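You operate a simulated robot arm through the tools that you are given. There is no shell and no other tool.

Carry out the task below with a simulated robot arm. There is one attempt and no reset: what you move stays moved.

## Task
Set the dial gauge against the steel collar on the crank stand.
Fine: tighten the blue collar knob, crank half a turn so the arm points away from the edge, then move the gauge up till its pointer stands between 2 and 8. Set down upright: dial gauge.
Where things are to end (x, y in the base frame): dial gauge within 0.025 m of [0.36, -0.2].

Only the result counts: the job must be done as asked and must still hold three seconds after the hand-in. Knocking over, shifting, dropping, spilling or breaking anything else fails it.

## Robot
A 6-joint arm with a two-finger parallel gripper, fixed in place. Base frame: the origin is on the floor under the middle of its stand, x ahead of it, y to its left, z up; the work surface is at about z = 0.9. Lengths are in m, angles in degrees, forces in N, time in s.
With the tool pointing down near the work surface it reaches from about 0.24 to 0.64 m from the base axis. Its first joint turns from -66.0 to 66.0 degrees. Payload 2.7 kg.
The tool frame sits at the grasp point between the pads (the TCP): z along the fingers, y along the line on which they close. The tips reach 0.023 m beyond it. Largest opening 0.094 m; finger width 0.038, thickness 0.01; the body of the gripper, 0.054 by 0.096 m, starts 0.039 m behind the TCP.
Orientation is that of the tool frame in the base frame, as a unit quaternion [x, y, z, w]. With the fingers straight down and closing along the base's y, the tool's x points along the base's -x, its y along +y and its z along -z.

## Interface
- The arm moves only by the tool send_rows. Its argument "series" is a list of rows, each a list of 7 numbers: the shift along the base's x, y, z in m, then the turn, a rotation vector about the base's x, y, z in rad, then the gripper command, from -1 (fully open) to 1 (shut), values between in proportion. In form: [[dx, dy, dz, wx, wy, wz, grip], ...]. A call has 1 to 20 rows; each row shifts and turns the commanded pose from where the row before left it. A row lasts 0.2 s, in which the tool goes at most 0.05 m and 8.6 degrees; a call with a longer step from one row to the next is refused whole, and so is a gripper value outside its range. A pose out of reach is approached as far as the arm can. The call stops where the force on the tool passes 40 N (or 10 N more than at its start, if that is more) or the arm is blocked; 0.2 s more then pass. The fingers move at their own pace (about 0.045 m/s each) and stop on an object; they squeeze with about 43 N. The grip force told is the motor's: it shows also when the fingers shut on nothing. Time passes only in rows, and 0.2 s behind the last, so rows that do not move let the fingers close. It gives the time, the measured TCP pose, the force on the tool (base axes), the opening and the grip force at its end, in the units of the frame above (readings bear some noise), with the torque about the TCP (base axes, N m) and any sound that the robot's microphone picked up, and new pictures: "pictures" is both (left out), scene, wrist or none.
- Cameras (640 x 400 px; columns grow to the right, rows downward): "scene" is fixed at [0.0951, -0.4477, 1.4169]; the picture's right is [0.56, -0.83, 0.00], its down [-0.37, -0.25, -0.90] and it looks along [0.74, 0.50, -0.44] (base axes); focal length 313 px, centre (320, 200). "wrist" rides on the gripper at [0.086, 0.016, -0.074] in the tool frame; the picture's right is [-0.18, 0.98, 0.00], its down [-0.58, -0.11, -0.81] and it looks along [-0.79, -0.15, 0.59] (tool axes); focal length 243 px, centre (320, 200). There is no depth. A picture from a camera that has moved, and an enlarged one, comes with that camera's place and axes in the base frame and with its lens.
- close_up(camera, box): a new picture of the part [left, top, right, bottom] of that camera's present view, enlarged. It takes no simulated time.
- job_done(): hands the job in; it is judged then, once.

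Nothing tells you positions but the pictures and the camera data. Unless the task says otherwise, let go and move clear before handing in.

The tools are called after "Request:" as a command line: name --pt "numbers of a row" for each row, then --argument value for the rest, lists and objects as JSON in quotes. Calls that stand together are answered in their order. send_rows: Moves the arm, as the interface text tells. Its arguments: {"type":"object","properties":{"series":{"type":"array","items":{"type":"array","items":{"type":"number"}}},"pictures":{"type":"string","enum":["both","scene","wrist","none"]}},"required":["series"]} The other tools are called the same way: close_up (camera, box) takes an enlarged picture of a part of a camera's view; job_done () hands the job in.

At the start:

```text
time_s: 0.0
tool_pos: [0.2864, -0.2156, 1.2999]
orientation: [0.0, 1.0, 0.0, 0.0]
ft_force: [0.6, -0.1, 0.0]
torque: [-0.01, 0.0, -0.01]
gripper_width: 0.094
gripper_force: 0.0
```

scene: 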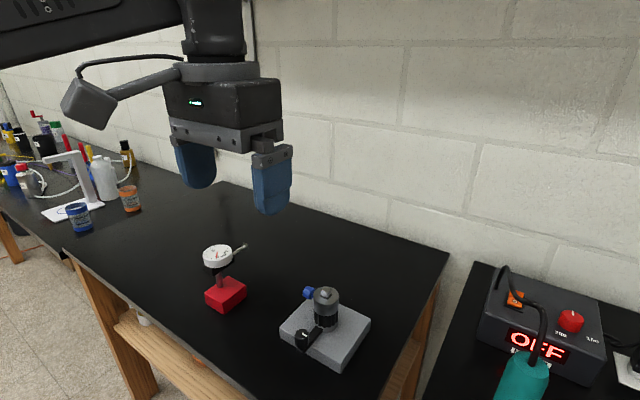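
wrist: 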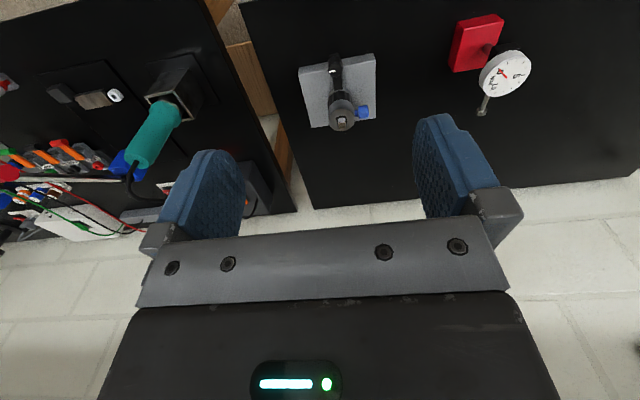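

I see a red-based dial gauge and a grey crank stand with a vertical collar, a blue knob, and a black crank arm pointing toward the table's near edge. I'll take close-ups first to locate things precisely.

Request:
close_up --camera "scene" --box '[180, 220, 400, 380]'

Request:
close_up --camera "wrist" --box '[280, 0, 560, 160]'

Request:
close_up --camera "scene" --box '[270, 270, 380, 380]'

Request:
close_up --camera "scene" --box '[190, 230, 260, 320]'

```text
2.50 times, centred on (290, 300) of scene
camera zoom: at [0.0951, -0.4477, 1.4169], right [0.56, -0.83, 0.0], down [-0.37, -0.25, -0.9], along [0.74, 0.5, -0.44], focal length 783 px, centre (395, -50)
```

zoom: 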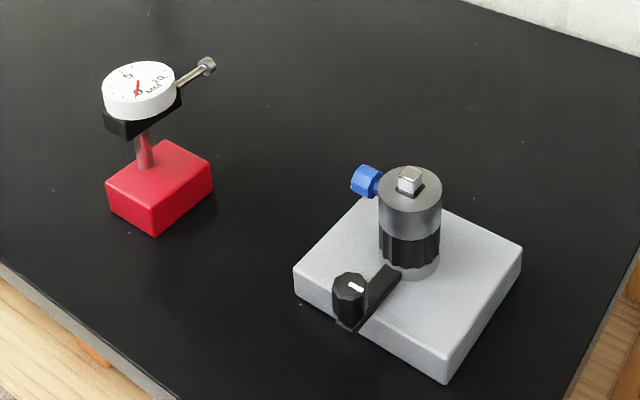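

```text
2.29 times, centred on (420, 80) of wrist
camera zoom: at [0.1994, -0.1994, 1.3734], right [0.18, 0.98, 0.0], down [0.58, -0.11, 0.81], along [0.79, -0.15, -0.59], focal length 555 px, centre (91, 474)
```

zoom: 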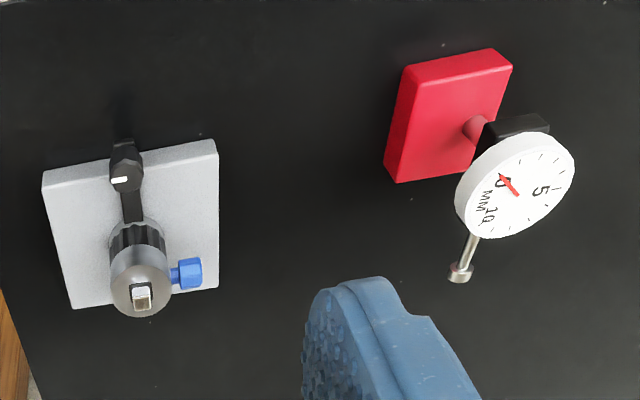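

```text
3.64 times, centred on (325, 325) of scene
camera zoom: at [0.0951, -0.4477, 1.4169], right [0.56, -0.83, 0.0], down [-0.37, -0.25, -0.9], along [0.74, 0.5, -0.44], focal length 1139 px, centre (302, -254)
```

zoom: 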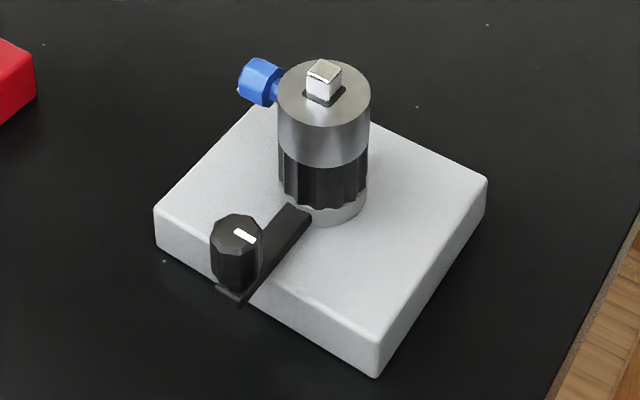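

```text
4.44 times, centred on (225, 275) of scene
camera zoom: at [0.0951, -0.4477, 1.4169], right [0.56, -0.83, 0.0], down [-0.37, -0.25, -0.9], along [0.74, 0.5, -0.44], focal length 1392 px, centre (742, -133)
```

zoom: 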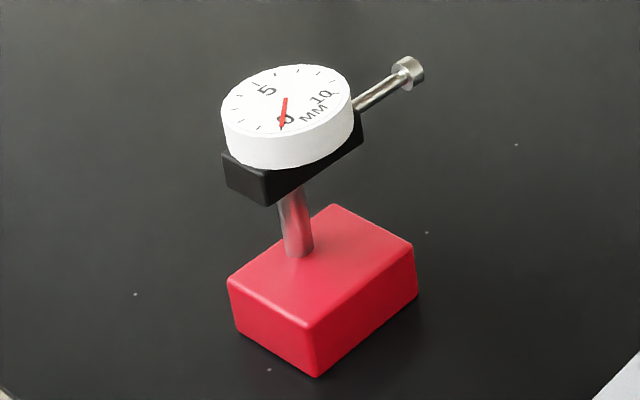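

The gauge base appears to be at about (0.42, 0.03) with its plunger along +x. The collar axis is at about (0.46, -0.21), and the crank handle is on its -x side. I'll lower the wrist camera for a closer view of the stand.

Request:
send_rows --pt "-0.01 0 -0.035 0 0 0 -1" --pt "-0.01 0 -0.035 0 0 0 -1" --pt "-0.01 0 -0.035 0 0 0 -1" --pt "-0.01 0 -0.03 0 0 0 -1" --pictures "both"

```text
time_s: 1.0
tool_pos: [0.246, -0.2145, 1.1653]
orientation: [0.0, 1.0, 0.0, 0.0]
ft_force: [-0.1, -0.3, 0.5]
torque: [0.02, -0.01, -0.03]
gripper_width: 0.094
gripper_force: 0.0
camera wrist: at [0.1588, -0.1983, 1.2389], right [0.18, 0.98, 0.0], down [0.58, -0.11, 0.81], along [0.79, -0.15, -0.59], focal length 243 px, centre (320, 200)
```

scene: 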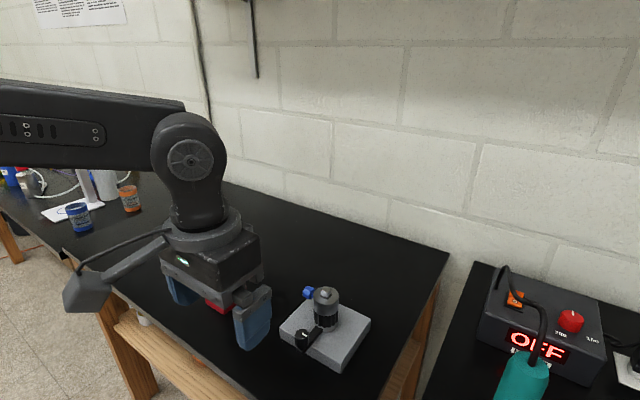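
wrist: 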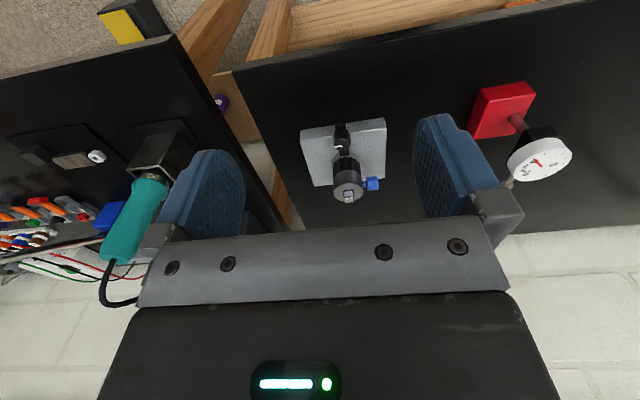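

Request:
close_up --camera "wrist" --box '[290, 105, 400, 215]'

Request:
close_up --camera "wrist" --box '[450, 70, 600, 200]'

Request:
close_up --camera "scene" --box '[290, 275, 350, 335]'

```text
3.64 times, centred on (345, 160) of wrist
camera zoom: at [0.1588, -0.1983, 1.2389], right [0.18, 0.98, 0.0], down [0.58, -0.11, 0.81], along [0.79, -0.15, -0.59], focal length 882 px, centre (229, 346)
```

zoom: 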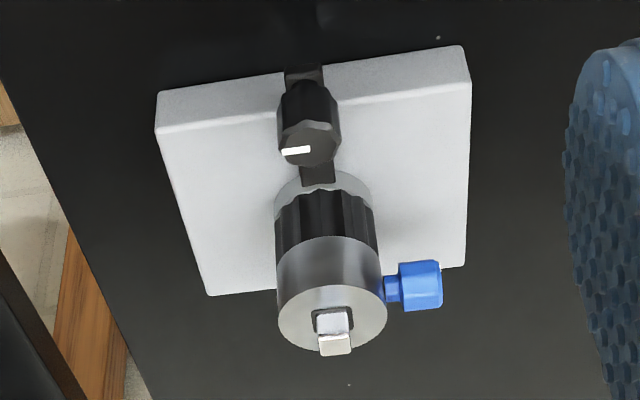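

```text
3.08 times, centred on (525, 135) of wrist
camera zoom: at [0.1588, -0.1983, 1.2389], right [0.18, 0.98, 0.0], down [0.58, -0.11, 0.81], along [0.79, -0.15, -0.59], focal length 746 px, centre (-311, 400)
```

zoom: 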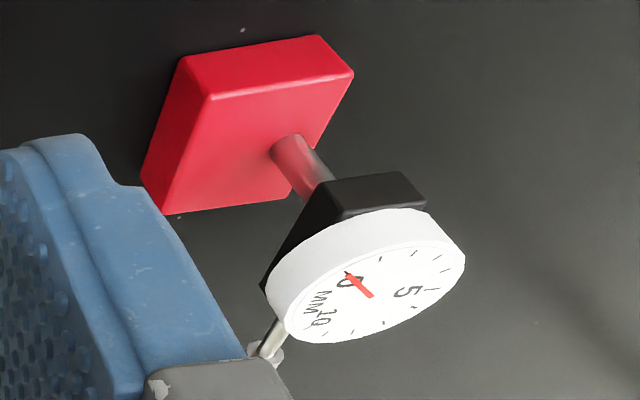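

```text
6.67 times, centred on (320, 305) of scene
camera zoom: at [0.0951, -0.4477, 1.4169], right [0.56, -0.83, 0.0], down [-0.37, -0.25, -0.9], along [0.74, 0.5, -0.44], focal length 2088 px, centre (320, -500)
```

zoom: 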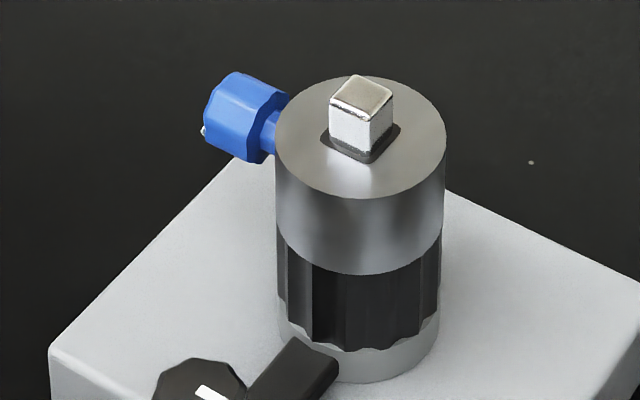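

The geometry is now clearer. The collar axis is at about (0.475, -0.206), the knob on its +y side is centred near (0.475, -0.166, 0.982), and the handle is near (0.405, -0.206, 0.95). I'll turn the tool 90° so the fingers close along x, then look at the knob head-on.

Request:
send_rows --pt "0.0187 0.0087 -0.00375 0 0 -0.1309 -1" --pt "0.0187 0.0087 -0.00375 0 0 -0.1309 -1" --pt "0.0187 0.0087 -0.00375 0 0 -0.1309 -1" --pt "0.0187 0.0087 -0.00375 0 0 -0.1309 -1" --pt "0.0187 0.0087 -0.00375 0 0 -0.1309 -1" --pt "0.0187 0.0087 -0.00375 0 0 -0.1309 -1" --pt "0.0187 0.0087 -0.00375 0 0 -0.1309 -1" --pt "0.0187 0.0087 -0.00375 0 0 -0.1309 -1" --pt "0.0187 0.0087 -0.00375 0 0 -0.1309 -1" --pt "0.0187 0.0087 -0.00375 0 0 -0.1309 -1" --pt "0.0187 0.0087 -0.00375 0 0 -0.1309 -1" --pt "0.0187 0.0087 -0.00375 0 0 -0.1309 -1" --pictures "both"

```text
time_s: 3.6
tool_pos: [0.4716, -0.1112, 1.1195]
orientation: [0.708, 0.707, 0.0, 0.0]
ft_force: [-0.5, 0.8, 1.1]
torque: [-0.02, 0.0, 0.01]
gripper_width: 0.0939
gripper_force: 0.0
camera wrist: at [0.4872, -0.0252, 1.1931], right [0.98, -0.19, 0.0], down [-0.11, -0.58, 0.81], along [-0.15, -0.79, -0.59], focal length 243 px, centre (320, 200)
```

scene: 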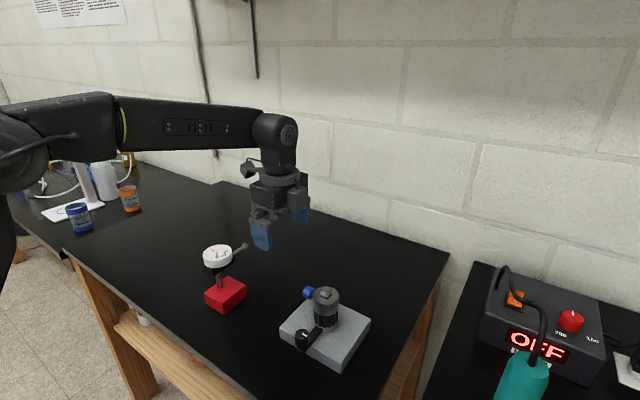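
wrist: 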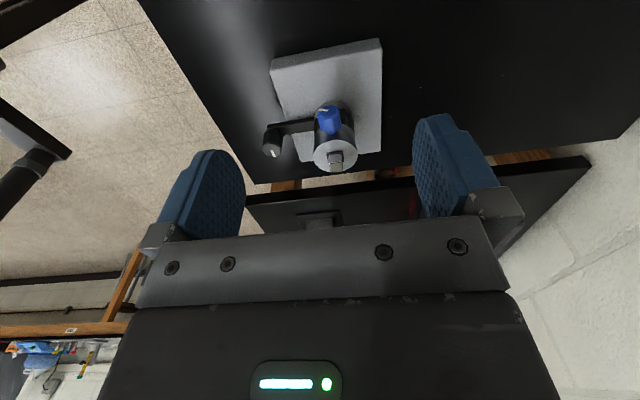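

Request:
close_up --camera "wrist" --box '[250, 80, 380, 190]'

```text
3.64 times, centred on (315, 135) of wrist
camera zoom: at [0.4872, -0.0252, 1.1931], right [0.98, -0.19, 0.0], down [-0.11, -0.58, 0.81], along [-0.15, -0.79, -0.59], focal length 882 px, centre (338, 436)
```

zoom: 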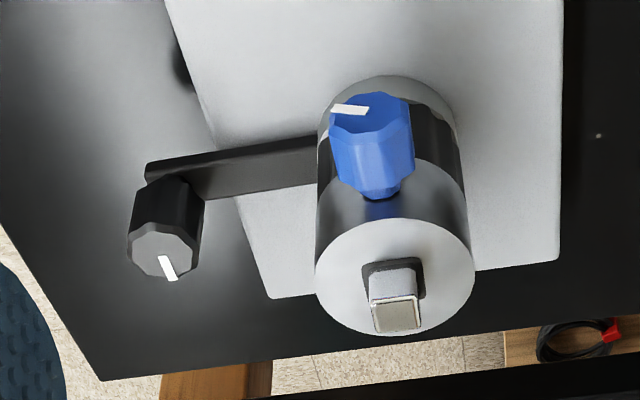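

I refined the estimates using all the views. The knob centre is at about (0.469, -0.170, 0.987) with its axis along y, the collar axis at (0.4695, -0.209), and the handle at (0.394, -0.2085). Tightening means turning about -y, so I'll pre-tilt the tool about +y first, to get a longer stroke.

Request:
send_rows --pt "0.011 -0.01 -0.0102 0 0.1222 0 -0.1" --pt "0.011 -0.01 -0.0102 0 0.1222 0 -0.1" --pt "0.011 -0.01 -0.0102 0 0.1222 0 -0.1" --pt "0.011 -0.01 -0.0102 0 0.1222 0 -0.1" --pt "0.011 -0.01 -0.0102 0 0.1222 0 -0.1" --pictures "both"

```text
time_s: 4.8
tool_pos: [0.4873, -0.1535, 1.0458]
orientation: [0.674, 0.675, -0.213, -0.211]
ft_force: [-0.4, -0.3, 0.0]
torque: [-0.02, -0.02, -0.01]
gripper_width: 0.0519
gripper_force: 0.0
out of reach, approached as far as the arm can: row 4, 5
camera wrist: at [0.5416, -0.0671, 1.0978], right [0.81, -0.18, -0.56], down [0.37, -0.58, 0.72], along [-0.46, -0.79, -0.4], focal length 243 px, centre (320, 200)
```

scene: 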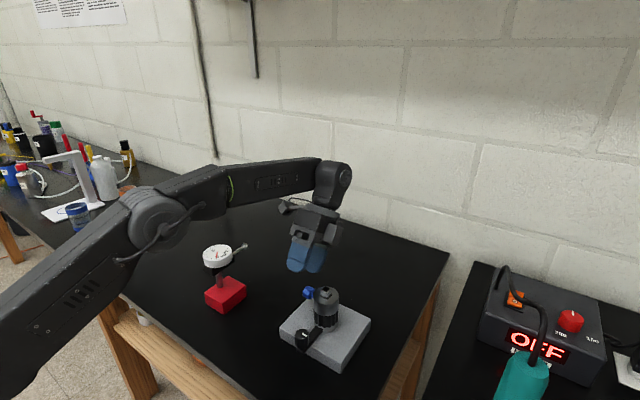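
wrist: 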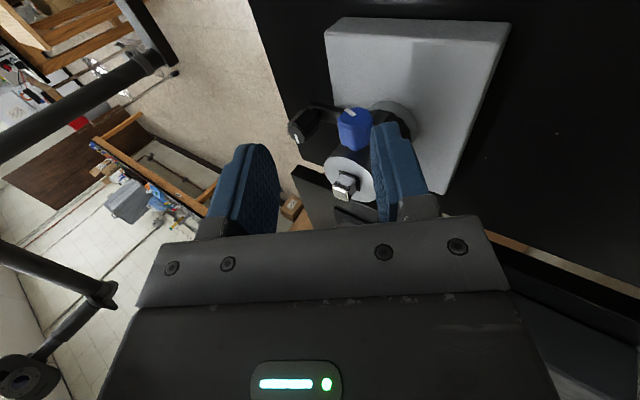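

The 35° pre-tilt is just past reach, so I'll use about 20° and back off to an approach point above the knob.

Request:
send_rows --pt "-0.015 0 -0.003 0 -0.1309 0 -0.1" --pt "-0.015 0 -0.003 0 -0.1309 0 -0.1" --pictures "wrist"

```text
time_s: 5.4
tool_pos: [0.456, -0.1549, 1.0405]
orientation: [0.697, 0.696, -0.122, -0.122]
ft_force: [-0.4, 0.1, 0.5]
torque: [0.02, -0.01, -0.02]
gripper_width: 0.0519
gripper_force: 0.0
camera wrist: at [0.497, -0.0681, 1.1049], right [0.92, -0.18, -0.33], down [0.17, -0.58, 0.8], along [-0.34, -0.79, -0.51], focal length 243 px, centre (320, 200)
```

wrist: 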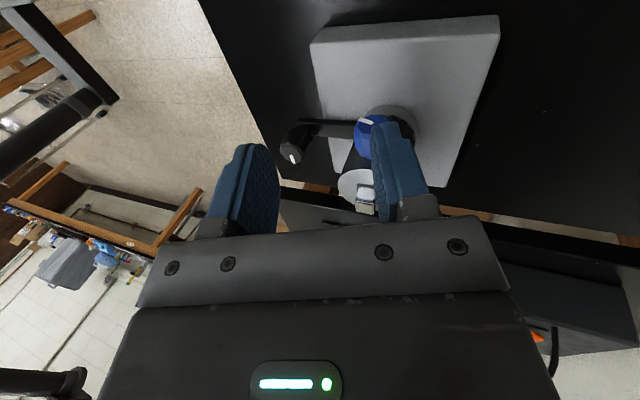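

The commanded pose follows the reached pose, so I'm now at a 20° tilt. I'll line up on the approach axis and go down along it toward the knob.

Request:
send_rows --pt "0.0334 -0.006 0.003 0 0 0 -0.1" --pt "0 0 0 0 0 0 -0.1" --pictures "both"

```text
time_s: 6.0
tool_pos: [0.4932, -0.1594, 1.0442]
orientation: [0.696, 0.696, -0.122, -0.123]
ft_force: [0.1, 0.3, 0.5]
torque: [0.01, 0.01, -0.01]
gripper_width: 0.0515
gripper_force: 0.0
camera wrist: at [0.5318, -0.0737, 1.1078], right [0.92, -0.18, -0.34], down [0.17, -0.58, 0.8], along [-0.34, -0.79, -0.5], focal length 243 px, centre (320, 200)
```

scene: 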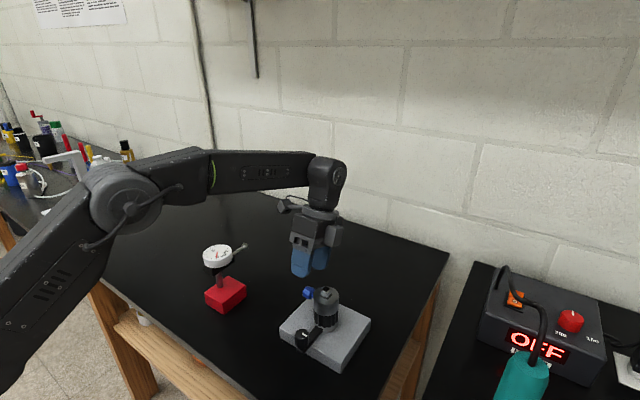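
wrist: 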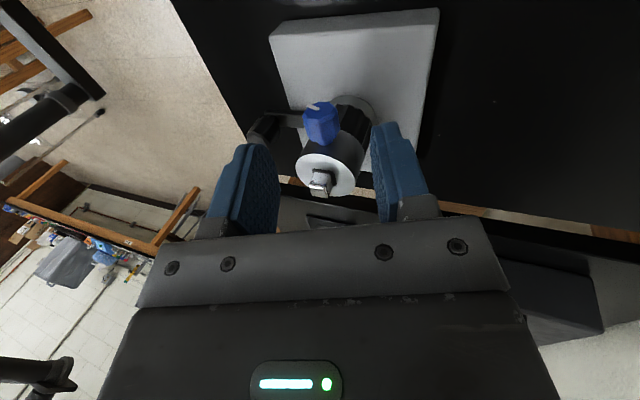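

The knob is centred between the fingers, and the projection matches my estimate. I'll descend 0.06 m along the tool axis.

Request:
send_rows --pt "-0.0068 0 -0.0188 0 0 0 -0.1" --pt "-0.0068 0 -0.0188 0 0 0 -0.1" --pt "-0.0068 0 -0.0188 0 0 0 -0.1" --pt "0 0 0 0 0 0 -0.1" --pictures "both"

```text
time_s: 7.0
tool_pos: [0.4682, -0.1584, 0.9861]
orientation: [0.696, 0.697, -0.122, -0.124]
ft_force: [0.7, 0.1, 0.7]
torque: [-0.01, 0.0, -0.01]
gripper_width: 0.0516
gripper_force: 0.0
camera wrist: at [0.5092, -0.0735, 1.0502], right [0.92, -0.18, -0.34], down [0.17, -0.58, 0.8], along [-0.34, -0.79, -0.5], focal length 243 px, centre (320, 200)
```

scene: 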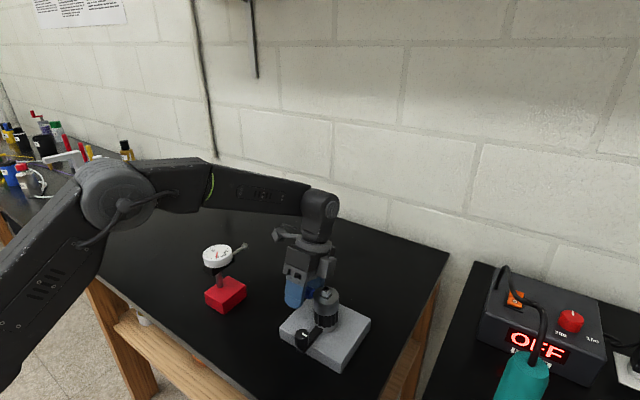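
wrist: 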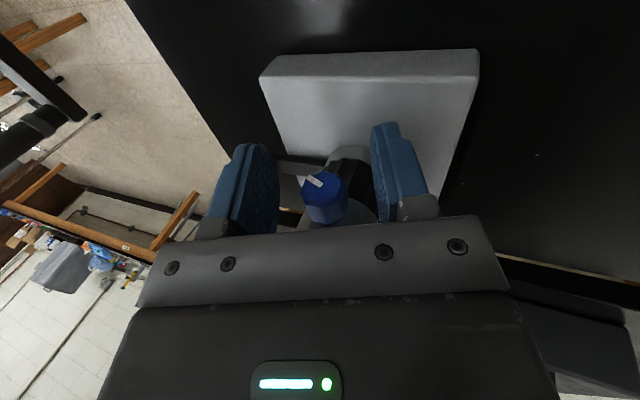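

Request:
close_up --camera "wrist" --box '[240, 110, 440, 235]'

Request:
close_up --camera "scene" --box '[270, 240, 370, 340]'

```text
3.20 times, centred on (340, 172) of wrist
camera zoom: at [0.5092, -0.0735, 1.0502], right [0.92, -0.18, -0.34], down [0.17, -0.58, 0.8], along [-0.34, -0.79, -0.5], focal length 776 px, centre (256, 288)
```

zoom: 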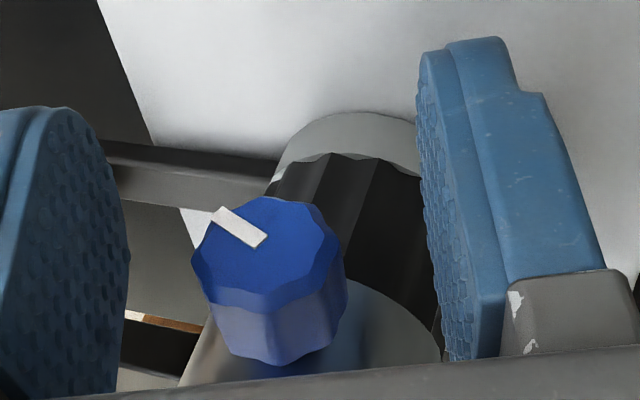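

```text
4.00 times, centred on (320, 290) of scene
camera zoom: at [0.0951, -0.4477, 1.4169], right [0.56, -0.83, 0.0], down [-0.37, -0.25, -0.9], along [0.74, 0.5, -0.44], focal length 1253 px, centre (320, -160)
```

zoom: 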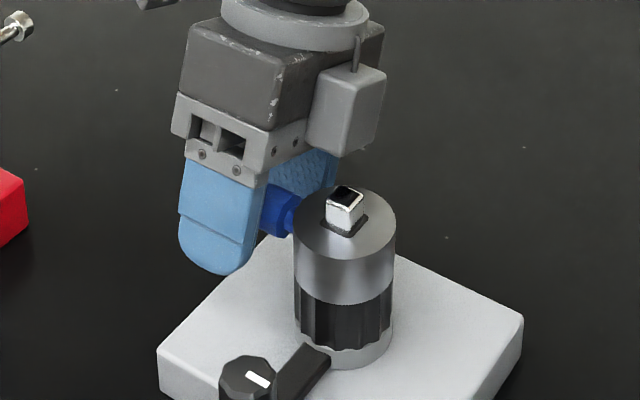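

The knob is within about 2 mm of the grasp centre, so I'll make a small correction and close on it.

Request:
send_rows --pt "0.002 0 0.0014 0 0 0 -0.1" --pt "0 0 0 0 0 0 1" --pt "0 0 0 0 0 0 1" --pt "0 0 0 0 0 0 1" --pictures "wrist"

```text
time_s: 8.0
tool_pos: [0.4726, -0.1588, 0.9888]
orientation: [0.696, 0.697, -0.123, -0.123]
ft_force: [-1.7, 0.0, 2.3]
torque: [-0.16, -0.02, -0.12]
gripper_width: 0.0205
gripper_force: 42.8
camera wrist: at [0.5119, -0.0732, 1.0527], right [0.92, -0.18, -0.34], down [0.17, -0.58, 0.8], along [-0.34, -0.79, -0.5], focal length 243 px, centre (320, 200)
```

wrist: 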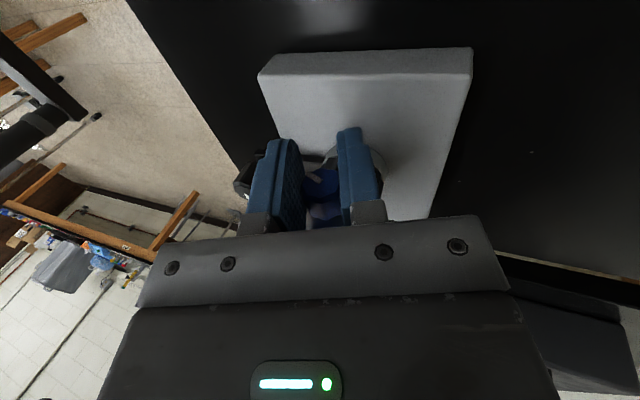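

I have the knob gripped with little side load. I'll turn it about -y (tightening) and watch the torque.

Request:
send_rows --pt "0 0 0 0 -0.12 0 1" --pt "0 0 0 0 -0.12 0 1" --pt "0 0 0 0 -0.12 0 1" --pictures "wrist"

```text
time_s: 8.8
tool_pos: [0.4724, -0.1596, 0.9889]
orientation: [0.707, 0.707, 0.004, 0.004]
ft_force: [-2.9, -0.3, 2.4]
torque: [-0.25, 0.02, -0.18]
gripper_width: 0.0201
gripper_force: 43.1
camera wrist: at [0.4866, -0.0732, 1.0634], right [0.98, -0.18, 0.01], down [-0.12, -0.58, 0.81], along [-0.14, -0.79, -0.59], focal length 243 px, centre (320, 200)
```

wrist: 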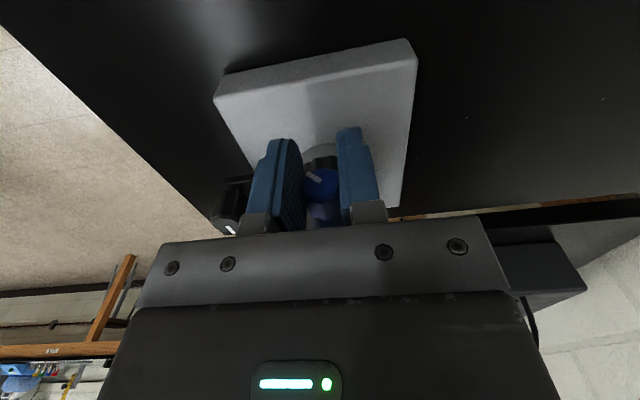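

Request:
close_up --camera "wrist" --box '[210, 110, 430, 240]'

Request:
send_rows --pt "0 0 0 0 -0.12 0 1" --pt "0 0 0 0 -0.12 0 1" --pt "0 0 0 0 -0.12 0 1" --pictures "both"

```text
2.91 times, centred on (320, 175) of wrist
camera zoom: at [0.4866, -0.0732, 1.0634], right [0.98, -0.18, 0.01], down [-0.12, -0.58, 0.81], along [-0.14, -0.79, -0.59], focal length 706 px, centre (320, 273)
```

zoom: 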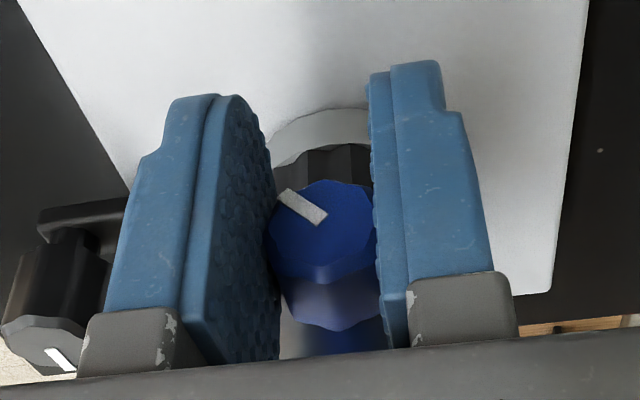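

```text
time_s: 9.6
tool_pos: [0.4696, -0.1605, 0.9905]
orientation: [0.696, 0.694, 0.131, 0.13]
ft_force: [-14.2, 0.9, 5.8]
torque: [-0.43, 0.03, -0.68]
gripper_width: 0.0201
gripper_force: 42.9
camera wrist: at [0.4589, -0.0732, 1.0642], right [0.92, -0.19, 0.36], down [-0.39, -0.58, 0.71], along [0.07, -0.79, -0.61], focal length 243 px, centre (320, 200)
```

scene: 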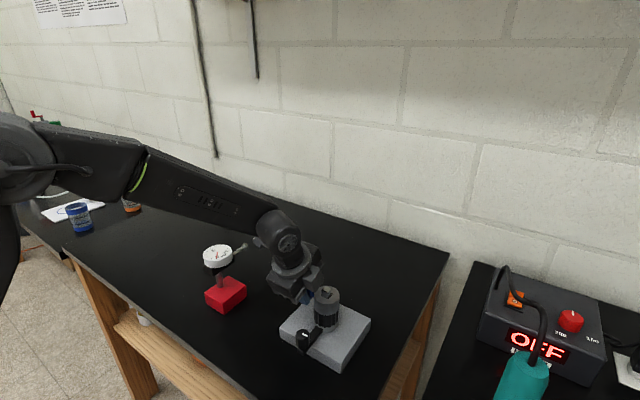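
wrist: 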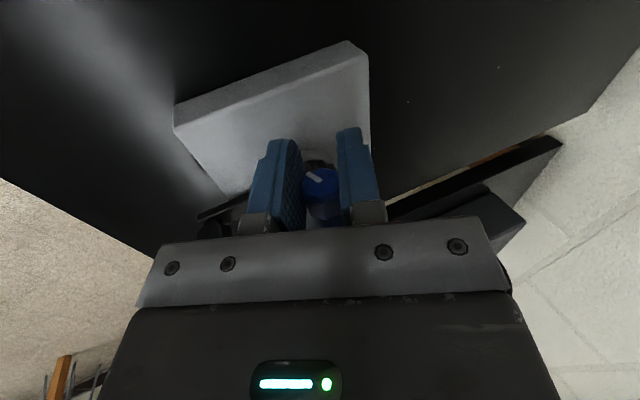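

The knob turns freely with almost no torque about y, but side force is building, which suggests a slight axis mismatch. I'll relieve it with a small shift and check that the stand hasn't moved.

Request:
send_rows --pt "-0.001 0 0.0005 0 0 0 1" --pictures "none"

Request:
close_up --camera "scene" --box '[270, 240, 370, 380]'

Request:
close_up --camera "wrist" --box '[210, 110, 430, 240]'

```text
time_s: 10.0
tool_pos: [0.4716, -0.1589, 0.99]
orientation: [0.694, 0.696, 0.131, 0.13]
ft_force: [-2.8, 0.0, -0.3]
torque: [0.09, -0.01, -0.16]
gripper_width: 0.0201
gripper_force: 42.9
```

```text
2.86 times, centred on (320, 310) of scene
camera zoom: at [0.095, -0.4477, 1.4169], right [0.56, -0.83, 0.0], down [-0.37, -0.25, -0.9], along [0.74, 0.5, -0.44], focal length 895 px, centre (320, -114)
```

zoom: 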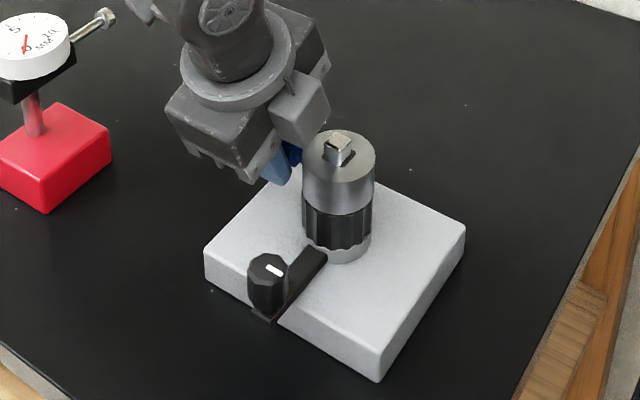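

```text
2.91 times, centred on (320, 175) of wrist
camera zoom: at [0.4585, -0.0728, 1.0645], right [0.92, -0.18, 0.36], down [-0.39, -0.58, 0.71], along [0.08, -0.79, -0.6], focal length 706 px, centre (320, 273)
```

zoom: 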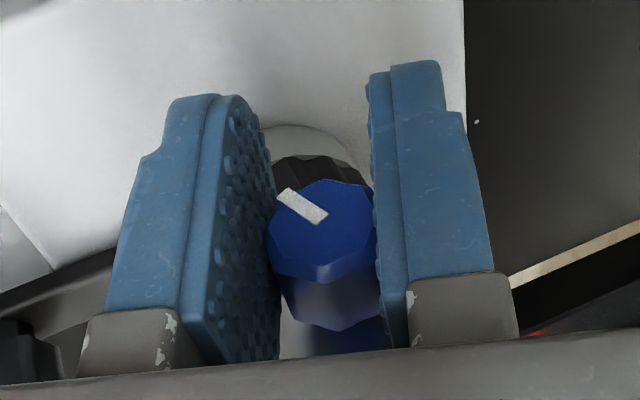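

The force is relieved and the stand hasn't moved. I'll carry on tightening in small steps.

Request:
send_rows --pt "-0.0004 0 0.0003 0 -0.12 0 1" --pt "-0.0004 0 0.0003 0 -0.12 0 1" --pictures "none"

```text
time_s: 10.6
tool_pos: [0.4705, -0.1587, 0.9905]
orientation: [0.674, 0.674, 0.213, 0.214]
ft_force: [-0.6, 1.0, -1.1]
torque: [0.1, 0.04, -0.08]
gripper_width: 0.0202
gripper_force: 42.9
```

Request:
send_rows --pt "-0.0004 0 0.0002 0 -0.12 0 1" --pt "-0.0004 0 0.0002 0 -0.12 0 1" --pictures "none"

```text
time_s: 11.2
tool_pos: [0.4691, -0.1606, 0.9895]
orientation: [0.644, 0.644, 0.292, 0.292]
ft_force: [-0.5, 0.2, 0.8]
torque: [0.08, 0.0, -0.06]
gripper_width: 0.0202
gripper_force: 43.5
```

The loads are near zero with the tool at about -49°. I'll continue the stroke a little further.

Request:
send_rows --pt "-0.0003 0 0.0002 0 -0.12 0 1" --pt "-0.0003 0 0.0001 0 -0.12 0 1" --pictures "both"

```text
time_s: 11.8
tool_pos: [0.4689, -0.16, 0.9902]
orientation: [0.604, 0.604, 0.367, 0.368]
ft_force: [-1.0, 0.0, -1.2]
torque: [0.06, 0.02, -0.04]
gripper_width: 0.0198
gripper_force: 42.7
camera wrist: at [0.4095, -0.0736, 1.0385], right [0.45, -0.18, 0.87], down [-0.77, -0.58, 0.27], along [0.46, -0.79, -0.4], focal length 243 px, centre (320, 200)
```

scene: 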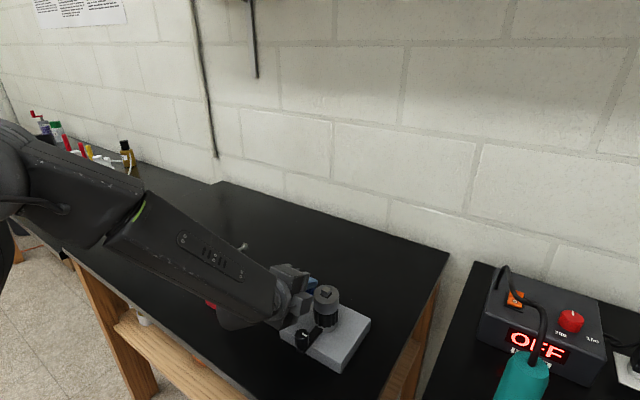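
wrist: 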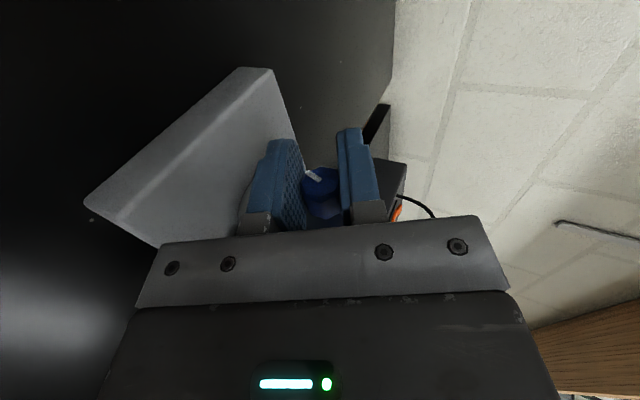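

That's about 82° turned with no rise in torque yet, so more turning is needed. I'll release, back off along the tool axis, rise, swing the tool back to +20° and look.

Request:
send_rows --pt "0 0 0 0 0 0 -0.05" --pt "0 0 0 0 0 0 -0.05" --pt "-0.022 0 0.0115 0 0 0 -0.05" --pt "-0.022 0 0.0115 0 0 0 -0.05" --pt "0 0 0.04 0 0 0 -0.05" --pt "0 0 0.04 0 0 0 -0.05" --pt "0.00593 0 -0.0043 0 0.1309 0 -0.05" --pt "0.00593 0 -0.0043 0 0.1309 0 -0.05" --pt "0.00593 0 -0.0043 0 0.1309 0 -0.05" --pt "0.00593 0 -0.0043 0 0.1309 0 -0.05" --pt "0.00593 0 -0.0043 0 0.1309 0 -0.05" --pt "0.00593 0 -0.0043 0 0.1309 0 -0.05" --pt "0.00593 0 -0.0043 0 0.1309 0 -0.05" --pt "0.00593 0 -0.0043 0 0.1309 0 -0.05" --pt "0.00593 0 -0.0043 0 0.1309 0 -0.05" --pt "0.00593 0 -0.0043 0 0.1309 0 -0.05" --pt "0.00593 0 -0.0043 0 0.1309 0 -0.05" --pt "0 0 0 0 0 0 -0.05" --pictures "both"

Request:
close_up --camera "wrist" --box '[240, 80, 420, 210]'

```text
time_s: 15.6
tool_pos: [0.4894, -0.1585, 1.0468]
orientation: [0.696, 0.697, -0.123, -0.123]
ft_force: [-0.7, 0.7, 0.2]
torque: [0.0, 0.03, 0.0]
gripper_width: 0.0491
gripper_force: 0.0
camera wrist: at [0.5309, -0.0731, 1.1103], right [0.92, -0.18, -0.34], down [0.17, -0.58, 0.8], along [-0.34, -0.79, -0.5], focal length 243 px, centre (320, 200)
```

scene: 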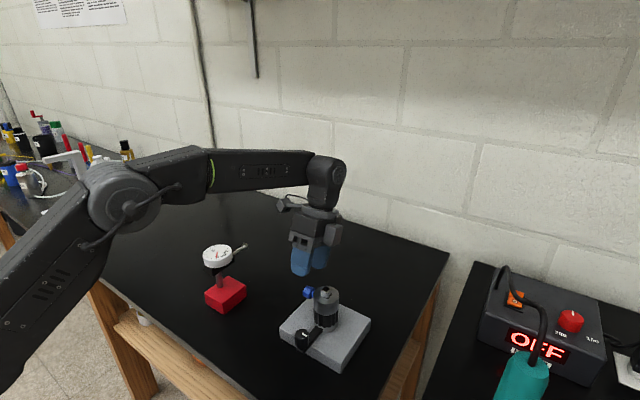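
wrist: 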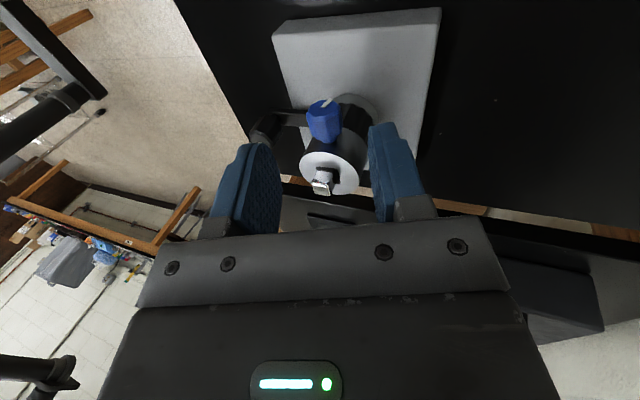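

```text
3.08 times, centred on (330, 145) of wrist
camera zoom: at [0.5309, -0.0731, 1.1103], right [0.92, -0.18, -0.34], down [0.17, -0.58, 0.8], along [-0.34, -0.79, -0.5], focal length 746 px, centre (289, 369)
```

zoom: 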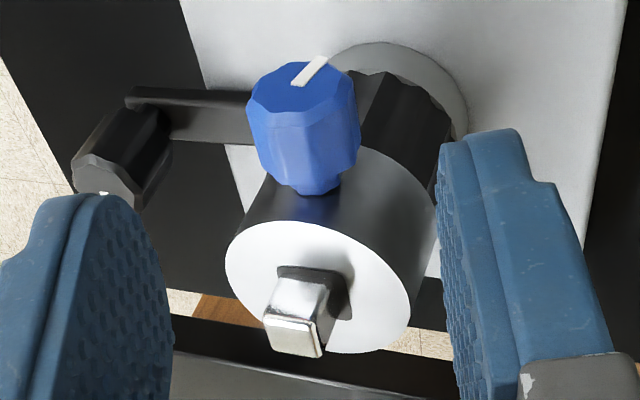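

The index mark on the knob turned about 80° clockwise seen from its face, which is the tightening direction. I'll take a second stroke: descend, grip and turn.

Request:
send_rows --pt "-0.00683 0 -0.0188 0 0 0 -0.05" --pt "-0.00683 0 -0.0188 0 0 0 -0.05" --pt "-0.00683 0 -0.0188 0 0 0 -0.05" --pt "0 0 0 0 0 0 -0.05" --pt "0 0 0 0 0 0 1" --pt "0 0 0 0 0 0 1" --pt "0 0 0 0 0 0 1" --pictures "wrist"

```text
time_s: 17.2
tool_pos: [0.4701, -0.1594, 0.9886]
orientation: [0.697, 0.696, -0.123, -0.122]
ft_force: [0.1, 0.0, 0.4]
torque: [0.06, 0.01, 0.03]
gripper_width: 0.0203
gripper_force: 42.9
camera wrist: at [0.5092, -0.0731, 1.0528], right [0.92, -0.18, -0.34], down [0.17, -0.58, 0.8], along [-0.34, -0.79, -0.51], focal length 243 px, centre (320, 200)
```

wrist: 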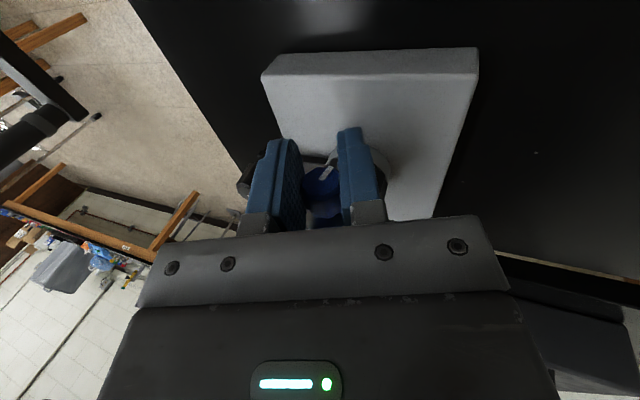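

The grip is clean with almost no side load. I'll turn the second stroke in steps and monitor it.

Request:
send_rows --pt "0 0 0 0 -0.12 0 1" --pt "0 0 0 0 -0.12 0 1" --pt "0 0 0 0 -0.12 0 1" --pictures "none"

Request:
send_rows --pt "-0.0002 0 0.0001 0 -0.12 0 1" --pt "-0.0002 0 0.0001 0 -0.12 0 1" --pt "-0.0002 0 0.0001 0 -0.12 0 1" --pictures "none"

```text
time_s: 18.0
tool_pos: [0.47, -0.1594, 0.9891]
orientation: [0.706, 0.708, 0.005, 0.005]
ft_force: [-0.3, 0.3, 0.6]
torque: [0.03, -0.02, 0.02]
gripper_width: 0.0201
gripper_force: 43.2
```

```text
time_s: 18.8
tool_pos: [0.4686, -0.1599, 0.99]
orientation: [0.695, 0.694, 0.131, 0.131]
ft_force: [0.7, -0.6, -0.1]
torque: [0.05, 0.0, 0.01]
gripper_width: 0.0204
gripper_force: 42.9
```

Request:
send_rows --pt "0 0 0 0 -0.12 0 1" --pt "0 0 0 0 -0.12 0 1" --pt "0 0 0 0 -0.12 0 1" --pictures "none"

Request:
send_rows --pt "0 0 0 0 -0.12 0 1" --pt "0 0 0 0 -0.12 0 1" --pt "0 0 0 0 -0.12 0 1" --pictures "both"

```text
time_s: 19.6
tool_pos: [0.4691, -0.1596, 0.9908]
orientation: [0.661, 0.66, 0.253, 0.253]
ft_force: [0.1, -0.6, -0.4]
torque: [0.01, 0.01, 0.03]
gripper_width: 0.0204
gripper_force: 43.2
```

```text
time_s: 20.4
tool_pos: [0.4695, -0.1588, 0.9905]
orientation: [0.605, 0.604, 0.367, 0.367]
ft_force: [-9.9, 3.9, 4.2]
torque: [-0.09, 0.31, -0.56]
gripper_width: 0.0206
gripper_force: 43.4
camera wrist: at [0.409, -0.0728, 1.0387], right [0.45, -0.18, 0.87], down [-0.77, -0.58, 0.27], along [0.46, -0.79, -0.4], focal length 243 px, centre (320, 200)
```

scene: 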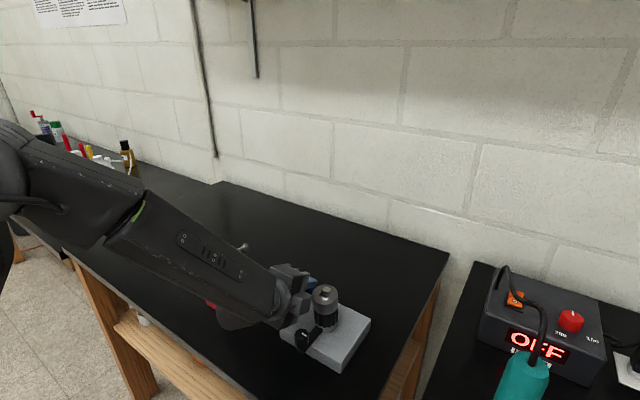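
wrist: 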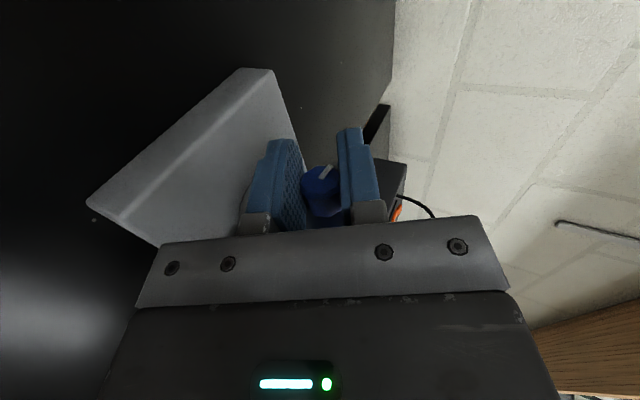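

A reaction torque of about 0.3 N m has now appeared, so the knob is starting to bite. I'll turn a little more to feel it tighten.

Request:
send_rows --pt "-0.0004 0 0.0002 0 -0.06 0 1" --pictures "none"

Request:
close_up --camera "wrist" --box '[220, 110, 420, 240]'

Request:
close_up --camera "scene" --box '[200, 240, 380, 380]'

```text
time_s: 20.8
tool_pos: [0.4685, -0.1596, 0.9906]
orientation: [0.593, 0.592, 0.386, 0.386]
ft_force: [-8.9, 2.0, 0.3]
torque: [0.08, 0.29, -0.44]
gripper_width: 0.0208
gripper_force: 42.4
```

```text
3.08 times, centred on (320, 175) of wrist
camera zoom: at [0.4064, -0.0729, 1.0352], right [0.4, -0.18, 0.9], down [-0.78, -0.58, 0.23], along [0.48, -0.79, -0.38], focal length 746 px, centre (320, 277)
```

zoom: 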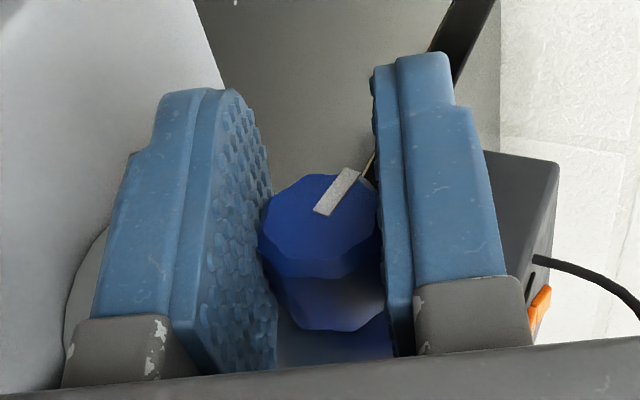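

```text
2.86 times, centred on (290, 310) of scene
camera zoom: at [0.0948, -0.4476, 1.4169], right [0.56, -0.83, 0.0], down [-0.37, -0.25, -0.9], along [0.74, 0.5, -0.44], focal length 895 px, centre (406, -114)
```

zoom: 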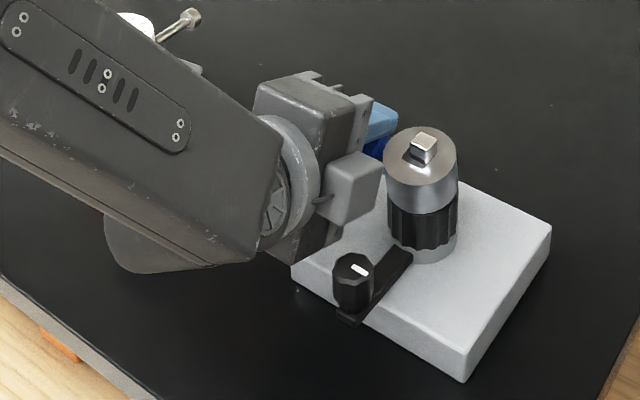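

The reaction torque holds near 0.3 N m. I'll release, swing back to +20°, and compare the knob mark to confirm it turned.

Request:
send_rows --pt "0 0 0 0 0 0 -0.05" --pt "0 0 0 0 0 0 -0.05" --pt "-0.022 0 0.0115 0 0 0 -0.05" --pt "-0.022 0 0.0115 0 0 0 -0.05" --pt "0 0 0.04 0 0 0 -0.05" --pt "0 0 0.04 0 0 0 -0.05" --pt "0.006 0 -0.0043 0 0.1364 0 -0.05" --pt "0.006 0 -0.0043 0 0.1364 0 -0.05" --pt "0.006 0 -0.0043 0 0.1364 0 -0.05" --pt "0.006 0 -0.0043 0 0.1364 0 -0.05" --pt "0.006 0 -0.0043 0 0.1364 0 -0.05" --pt "0.006 0 -0.0043 0 0.1364 0 -0.05" --pt "0.006 0 -0.0043 0 0.1364 0 -0.05" --pt "0.006 0 -0.0043 0 0.1364 0 -0.05" --pt "0.006 0 -0.0043 0 0.1364 0 -0.05" --pt "0.006 0 -0.0043 0 0.1364 0 -0.05" --pt "0.006 0 -0.0043 0 0.1364 0 -0.05" --pt "0 0 0 0 0 0 -0.05" --pictures "both"

Request:
close_up --camera "wrist" --box '[240, 80, 420, 210]'

```text
time_s: 24.6
tool_pos: [0.4925, -0.1593, 1.0466]
orientation: [0.696, 0.697, -0.123, -0.124]
ft_force: [-0.5, -0.1, 0.4]
torque: [0.01, 0.03, 0.02]
gripper_width: 0.0494
gripper_force: 0.1
camera wrist: at [0.5312, -0.0732, 1.1101], right [0.92, -0.18, -0.34], down [0.17, -0.58, 0.8], along [-0.34, -0.79, -0.5], focal length 243 px, centre (320, 200)
```

scene: 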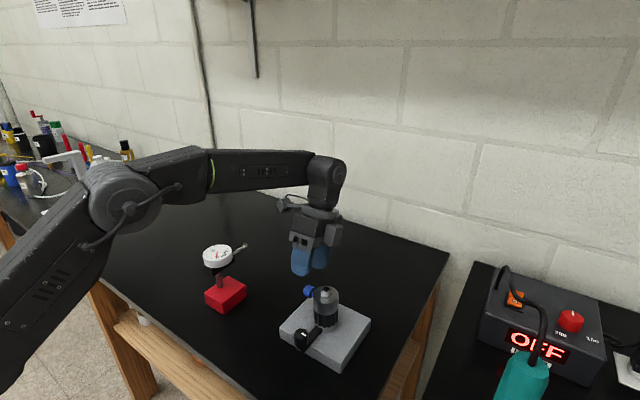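
wrist: 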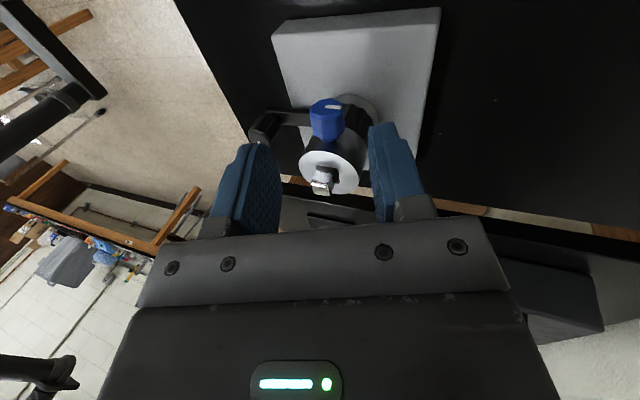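

```text
3.08 times, centred on (330, 145) of wrist
camera zoom: at [0.5312, -0.0732, 1.1101], right [0.92, -0.18, -0.34], down [0.17, -0.58, 0.8], along [-0.34, -0.79, -0.5], focal length 746 px, centre (289, 369)
```

zoom: 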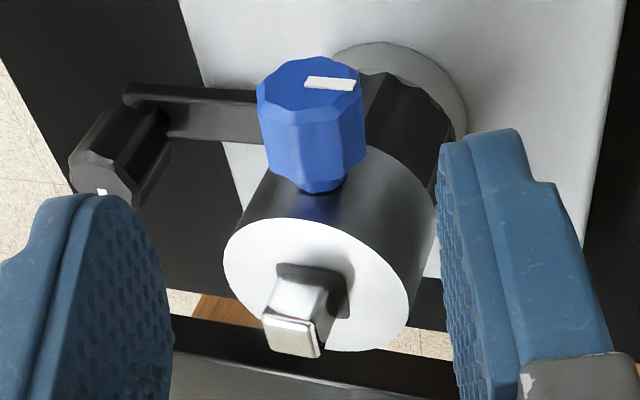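

The mark moved about 63° on this stroke and then the pads slipped at about 0.3 N m, so the knob is probably near its tight stop. One more short stroke will confirm it.

Request:
send_rows --pt "-0.00683 0 -0.0188 0 0 0 -0.05" --pt "-0.00683 0 -0.0188 0 0 0 -0.05" --pt "-0.00683 0 -0.0188 0 0 0 -0.05" --pt "0 0 0 0 0 0 -0.05" --pt "0 0 0 0 0 0 1" --pt "0 0 0 0 0 0 1" --pt "0 0 0 0 0 0 1" --pictures "none"

Request:
close_up --camera "wrist" --box '[220, 110, 420, 240]'

Request:
send_rows --pt "0 0 0 0 -0.12 0 1" --pt "0 0 0 0 0 0 1" --pictures "none"

Request:
close_up --camera "wrist" --box '[220, 110, 420, 240]'

```text
time_s: 26.2
tool_pos: [0.47, -0.1603, 0.9895]
orientation: [0.697, 0.696, -0.124, -0.122]
ft_force: [0.0, 0.4, -0.2]
torque: [0.04, 0.01, 0.01]
gripper_width: 0.0203
gripper_force: 42.7
```

```text
3.08 times, centred on (320, 175) of wrist
camera zoom: at [0.5095, -0.0738, 1.0542], right [0.92, -0.18, -0.34], down [0.17, -0.58, 0.8], along [-0.34, -0.79, -0.51], focal length 746 px, centre (320, 277)
```

zoom: 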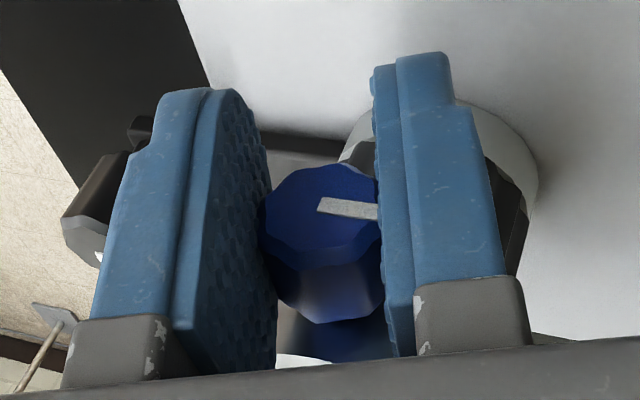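

```text
time_s: 26.8
tool_pos: [0.4701, -0.1616, 0.9903]
orientation: [0.703, 0.702, -0.081, -0.079]
ft_force: [-0.7, 0.3, 7.8]
torque: [-0.37, 0.17, -0.07]
gripper_width: 0.0203
gripper_force: 43.2
```

```text
3.08 times, centred on (320, 175) of wrist
camera zoom: at [0.502, -0.0741, 1.0597], right [0.96, -0.18, -0.22], down [0.07, -0.58, 0.81], along [-0.28, -0.79, -0.54], focal length 746 px, centre (320, 277)
```

zoom: 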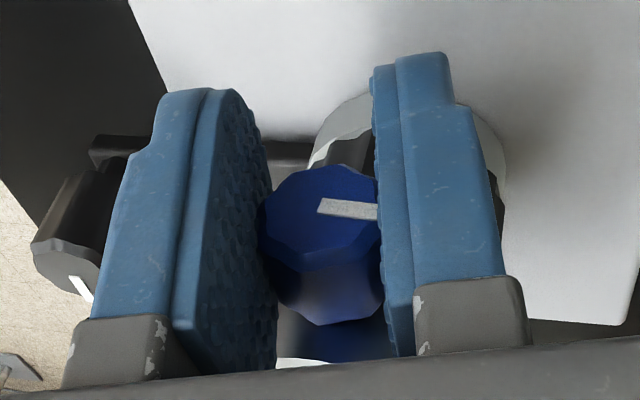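

The knob now resists at once. I'll turn a little more to see whether it keeps moving.

Request:
send_rows --pt "0 0 0 0 -0.12 0 1" --pt "0 0 0 0 -0.12 0 1" --pictures "none"

Request:
close_up --camera "wrist" --box '[220, 110, 420, 240]'

```text
time_s: 27.4
tool_pos: [0.4703, -0.1595, 0.9911]
orientation: [0.707, 0.707, 0.005, 0.005]
ft_force: [-2.3, -0.7, 11.1]
torque: [-0.44, 0.36, -0.14]
gripper_width: 0.0203
gripper_force: 42.6
```

```text
3.08 times, centred on (320, 175) of wrist
camera zoom: at [0.4844, -0.0736, 1.0644], right [0.98, -0.18, 0.01], down [-0.12, -0.58, 0.81], along [-0.14, -0.79, -0.59], focal length 746 px, centre (320, 277)
```

zoom: 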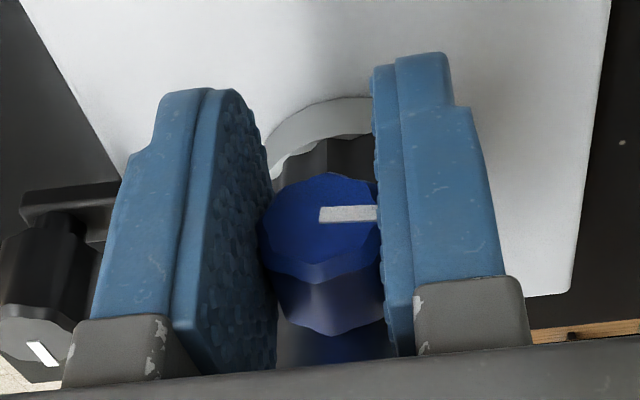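

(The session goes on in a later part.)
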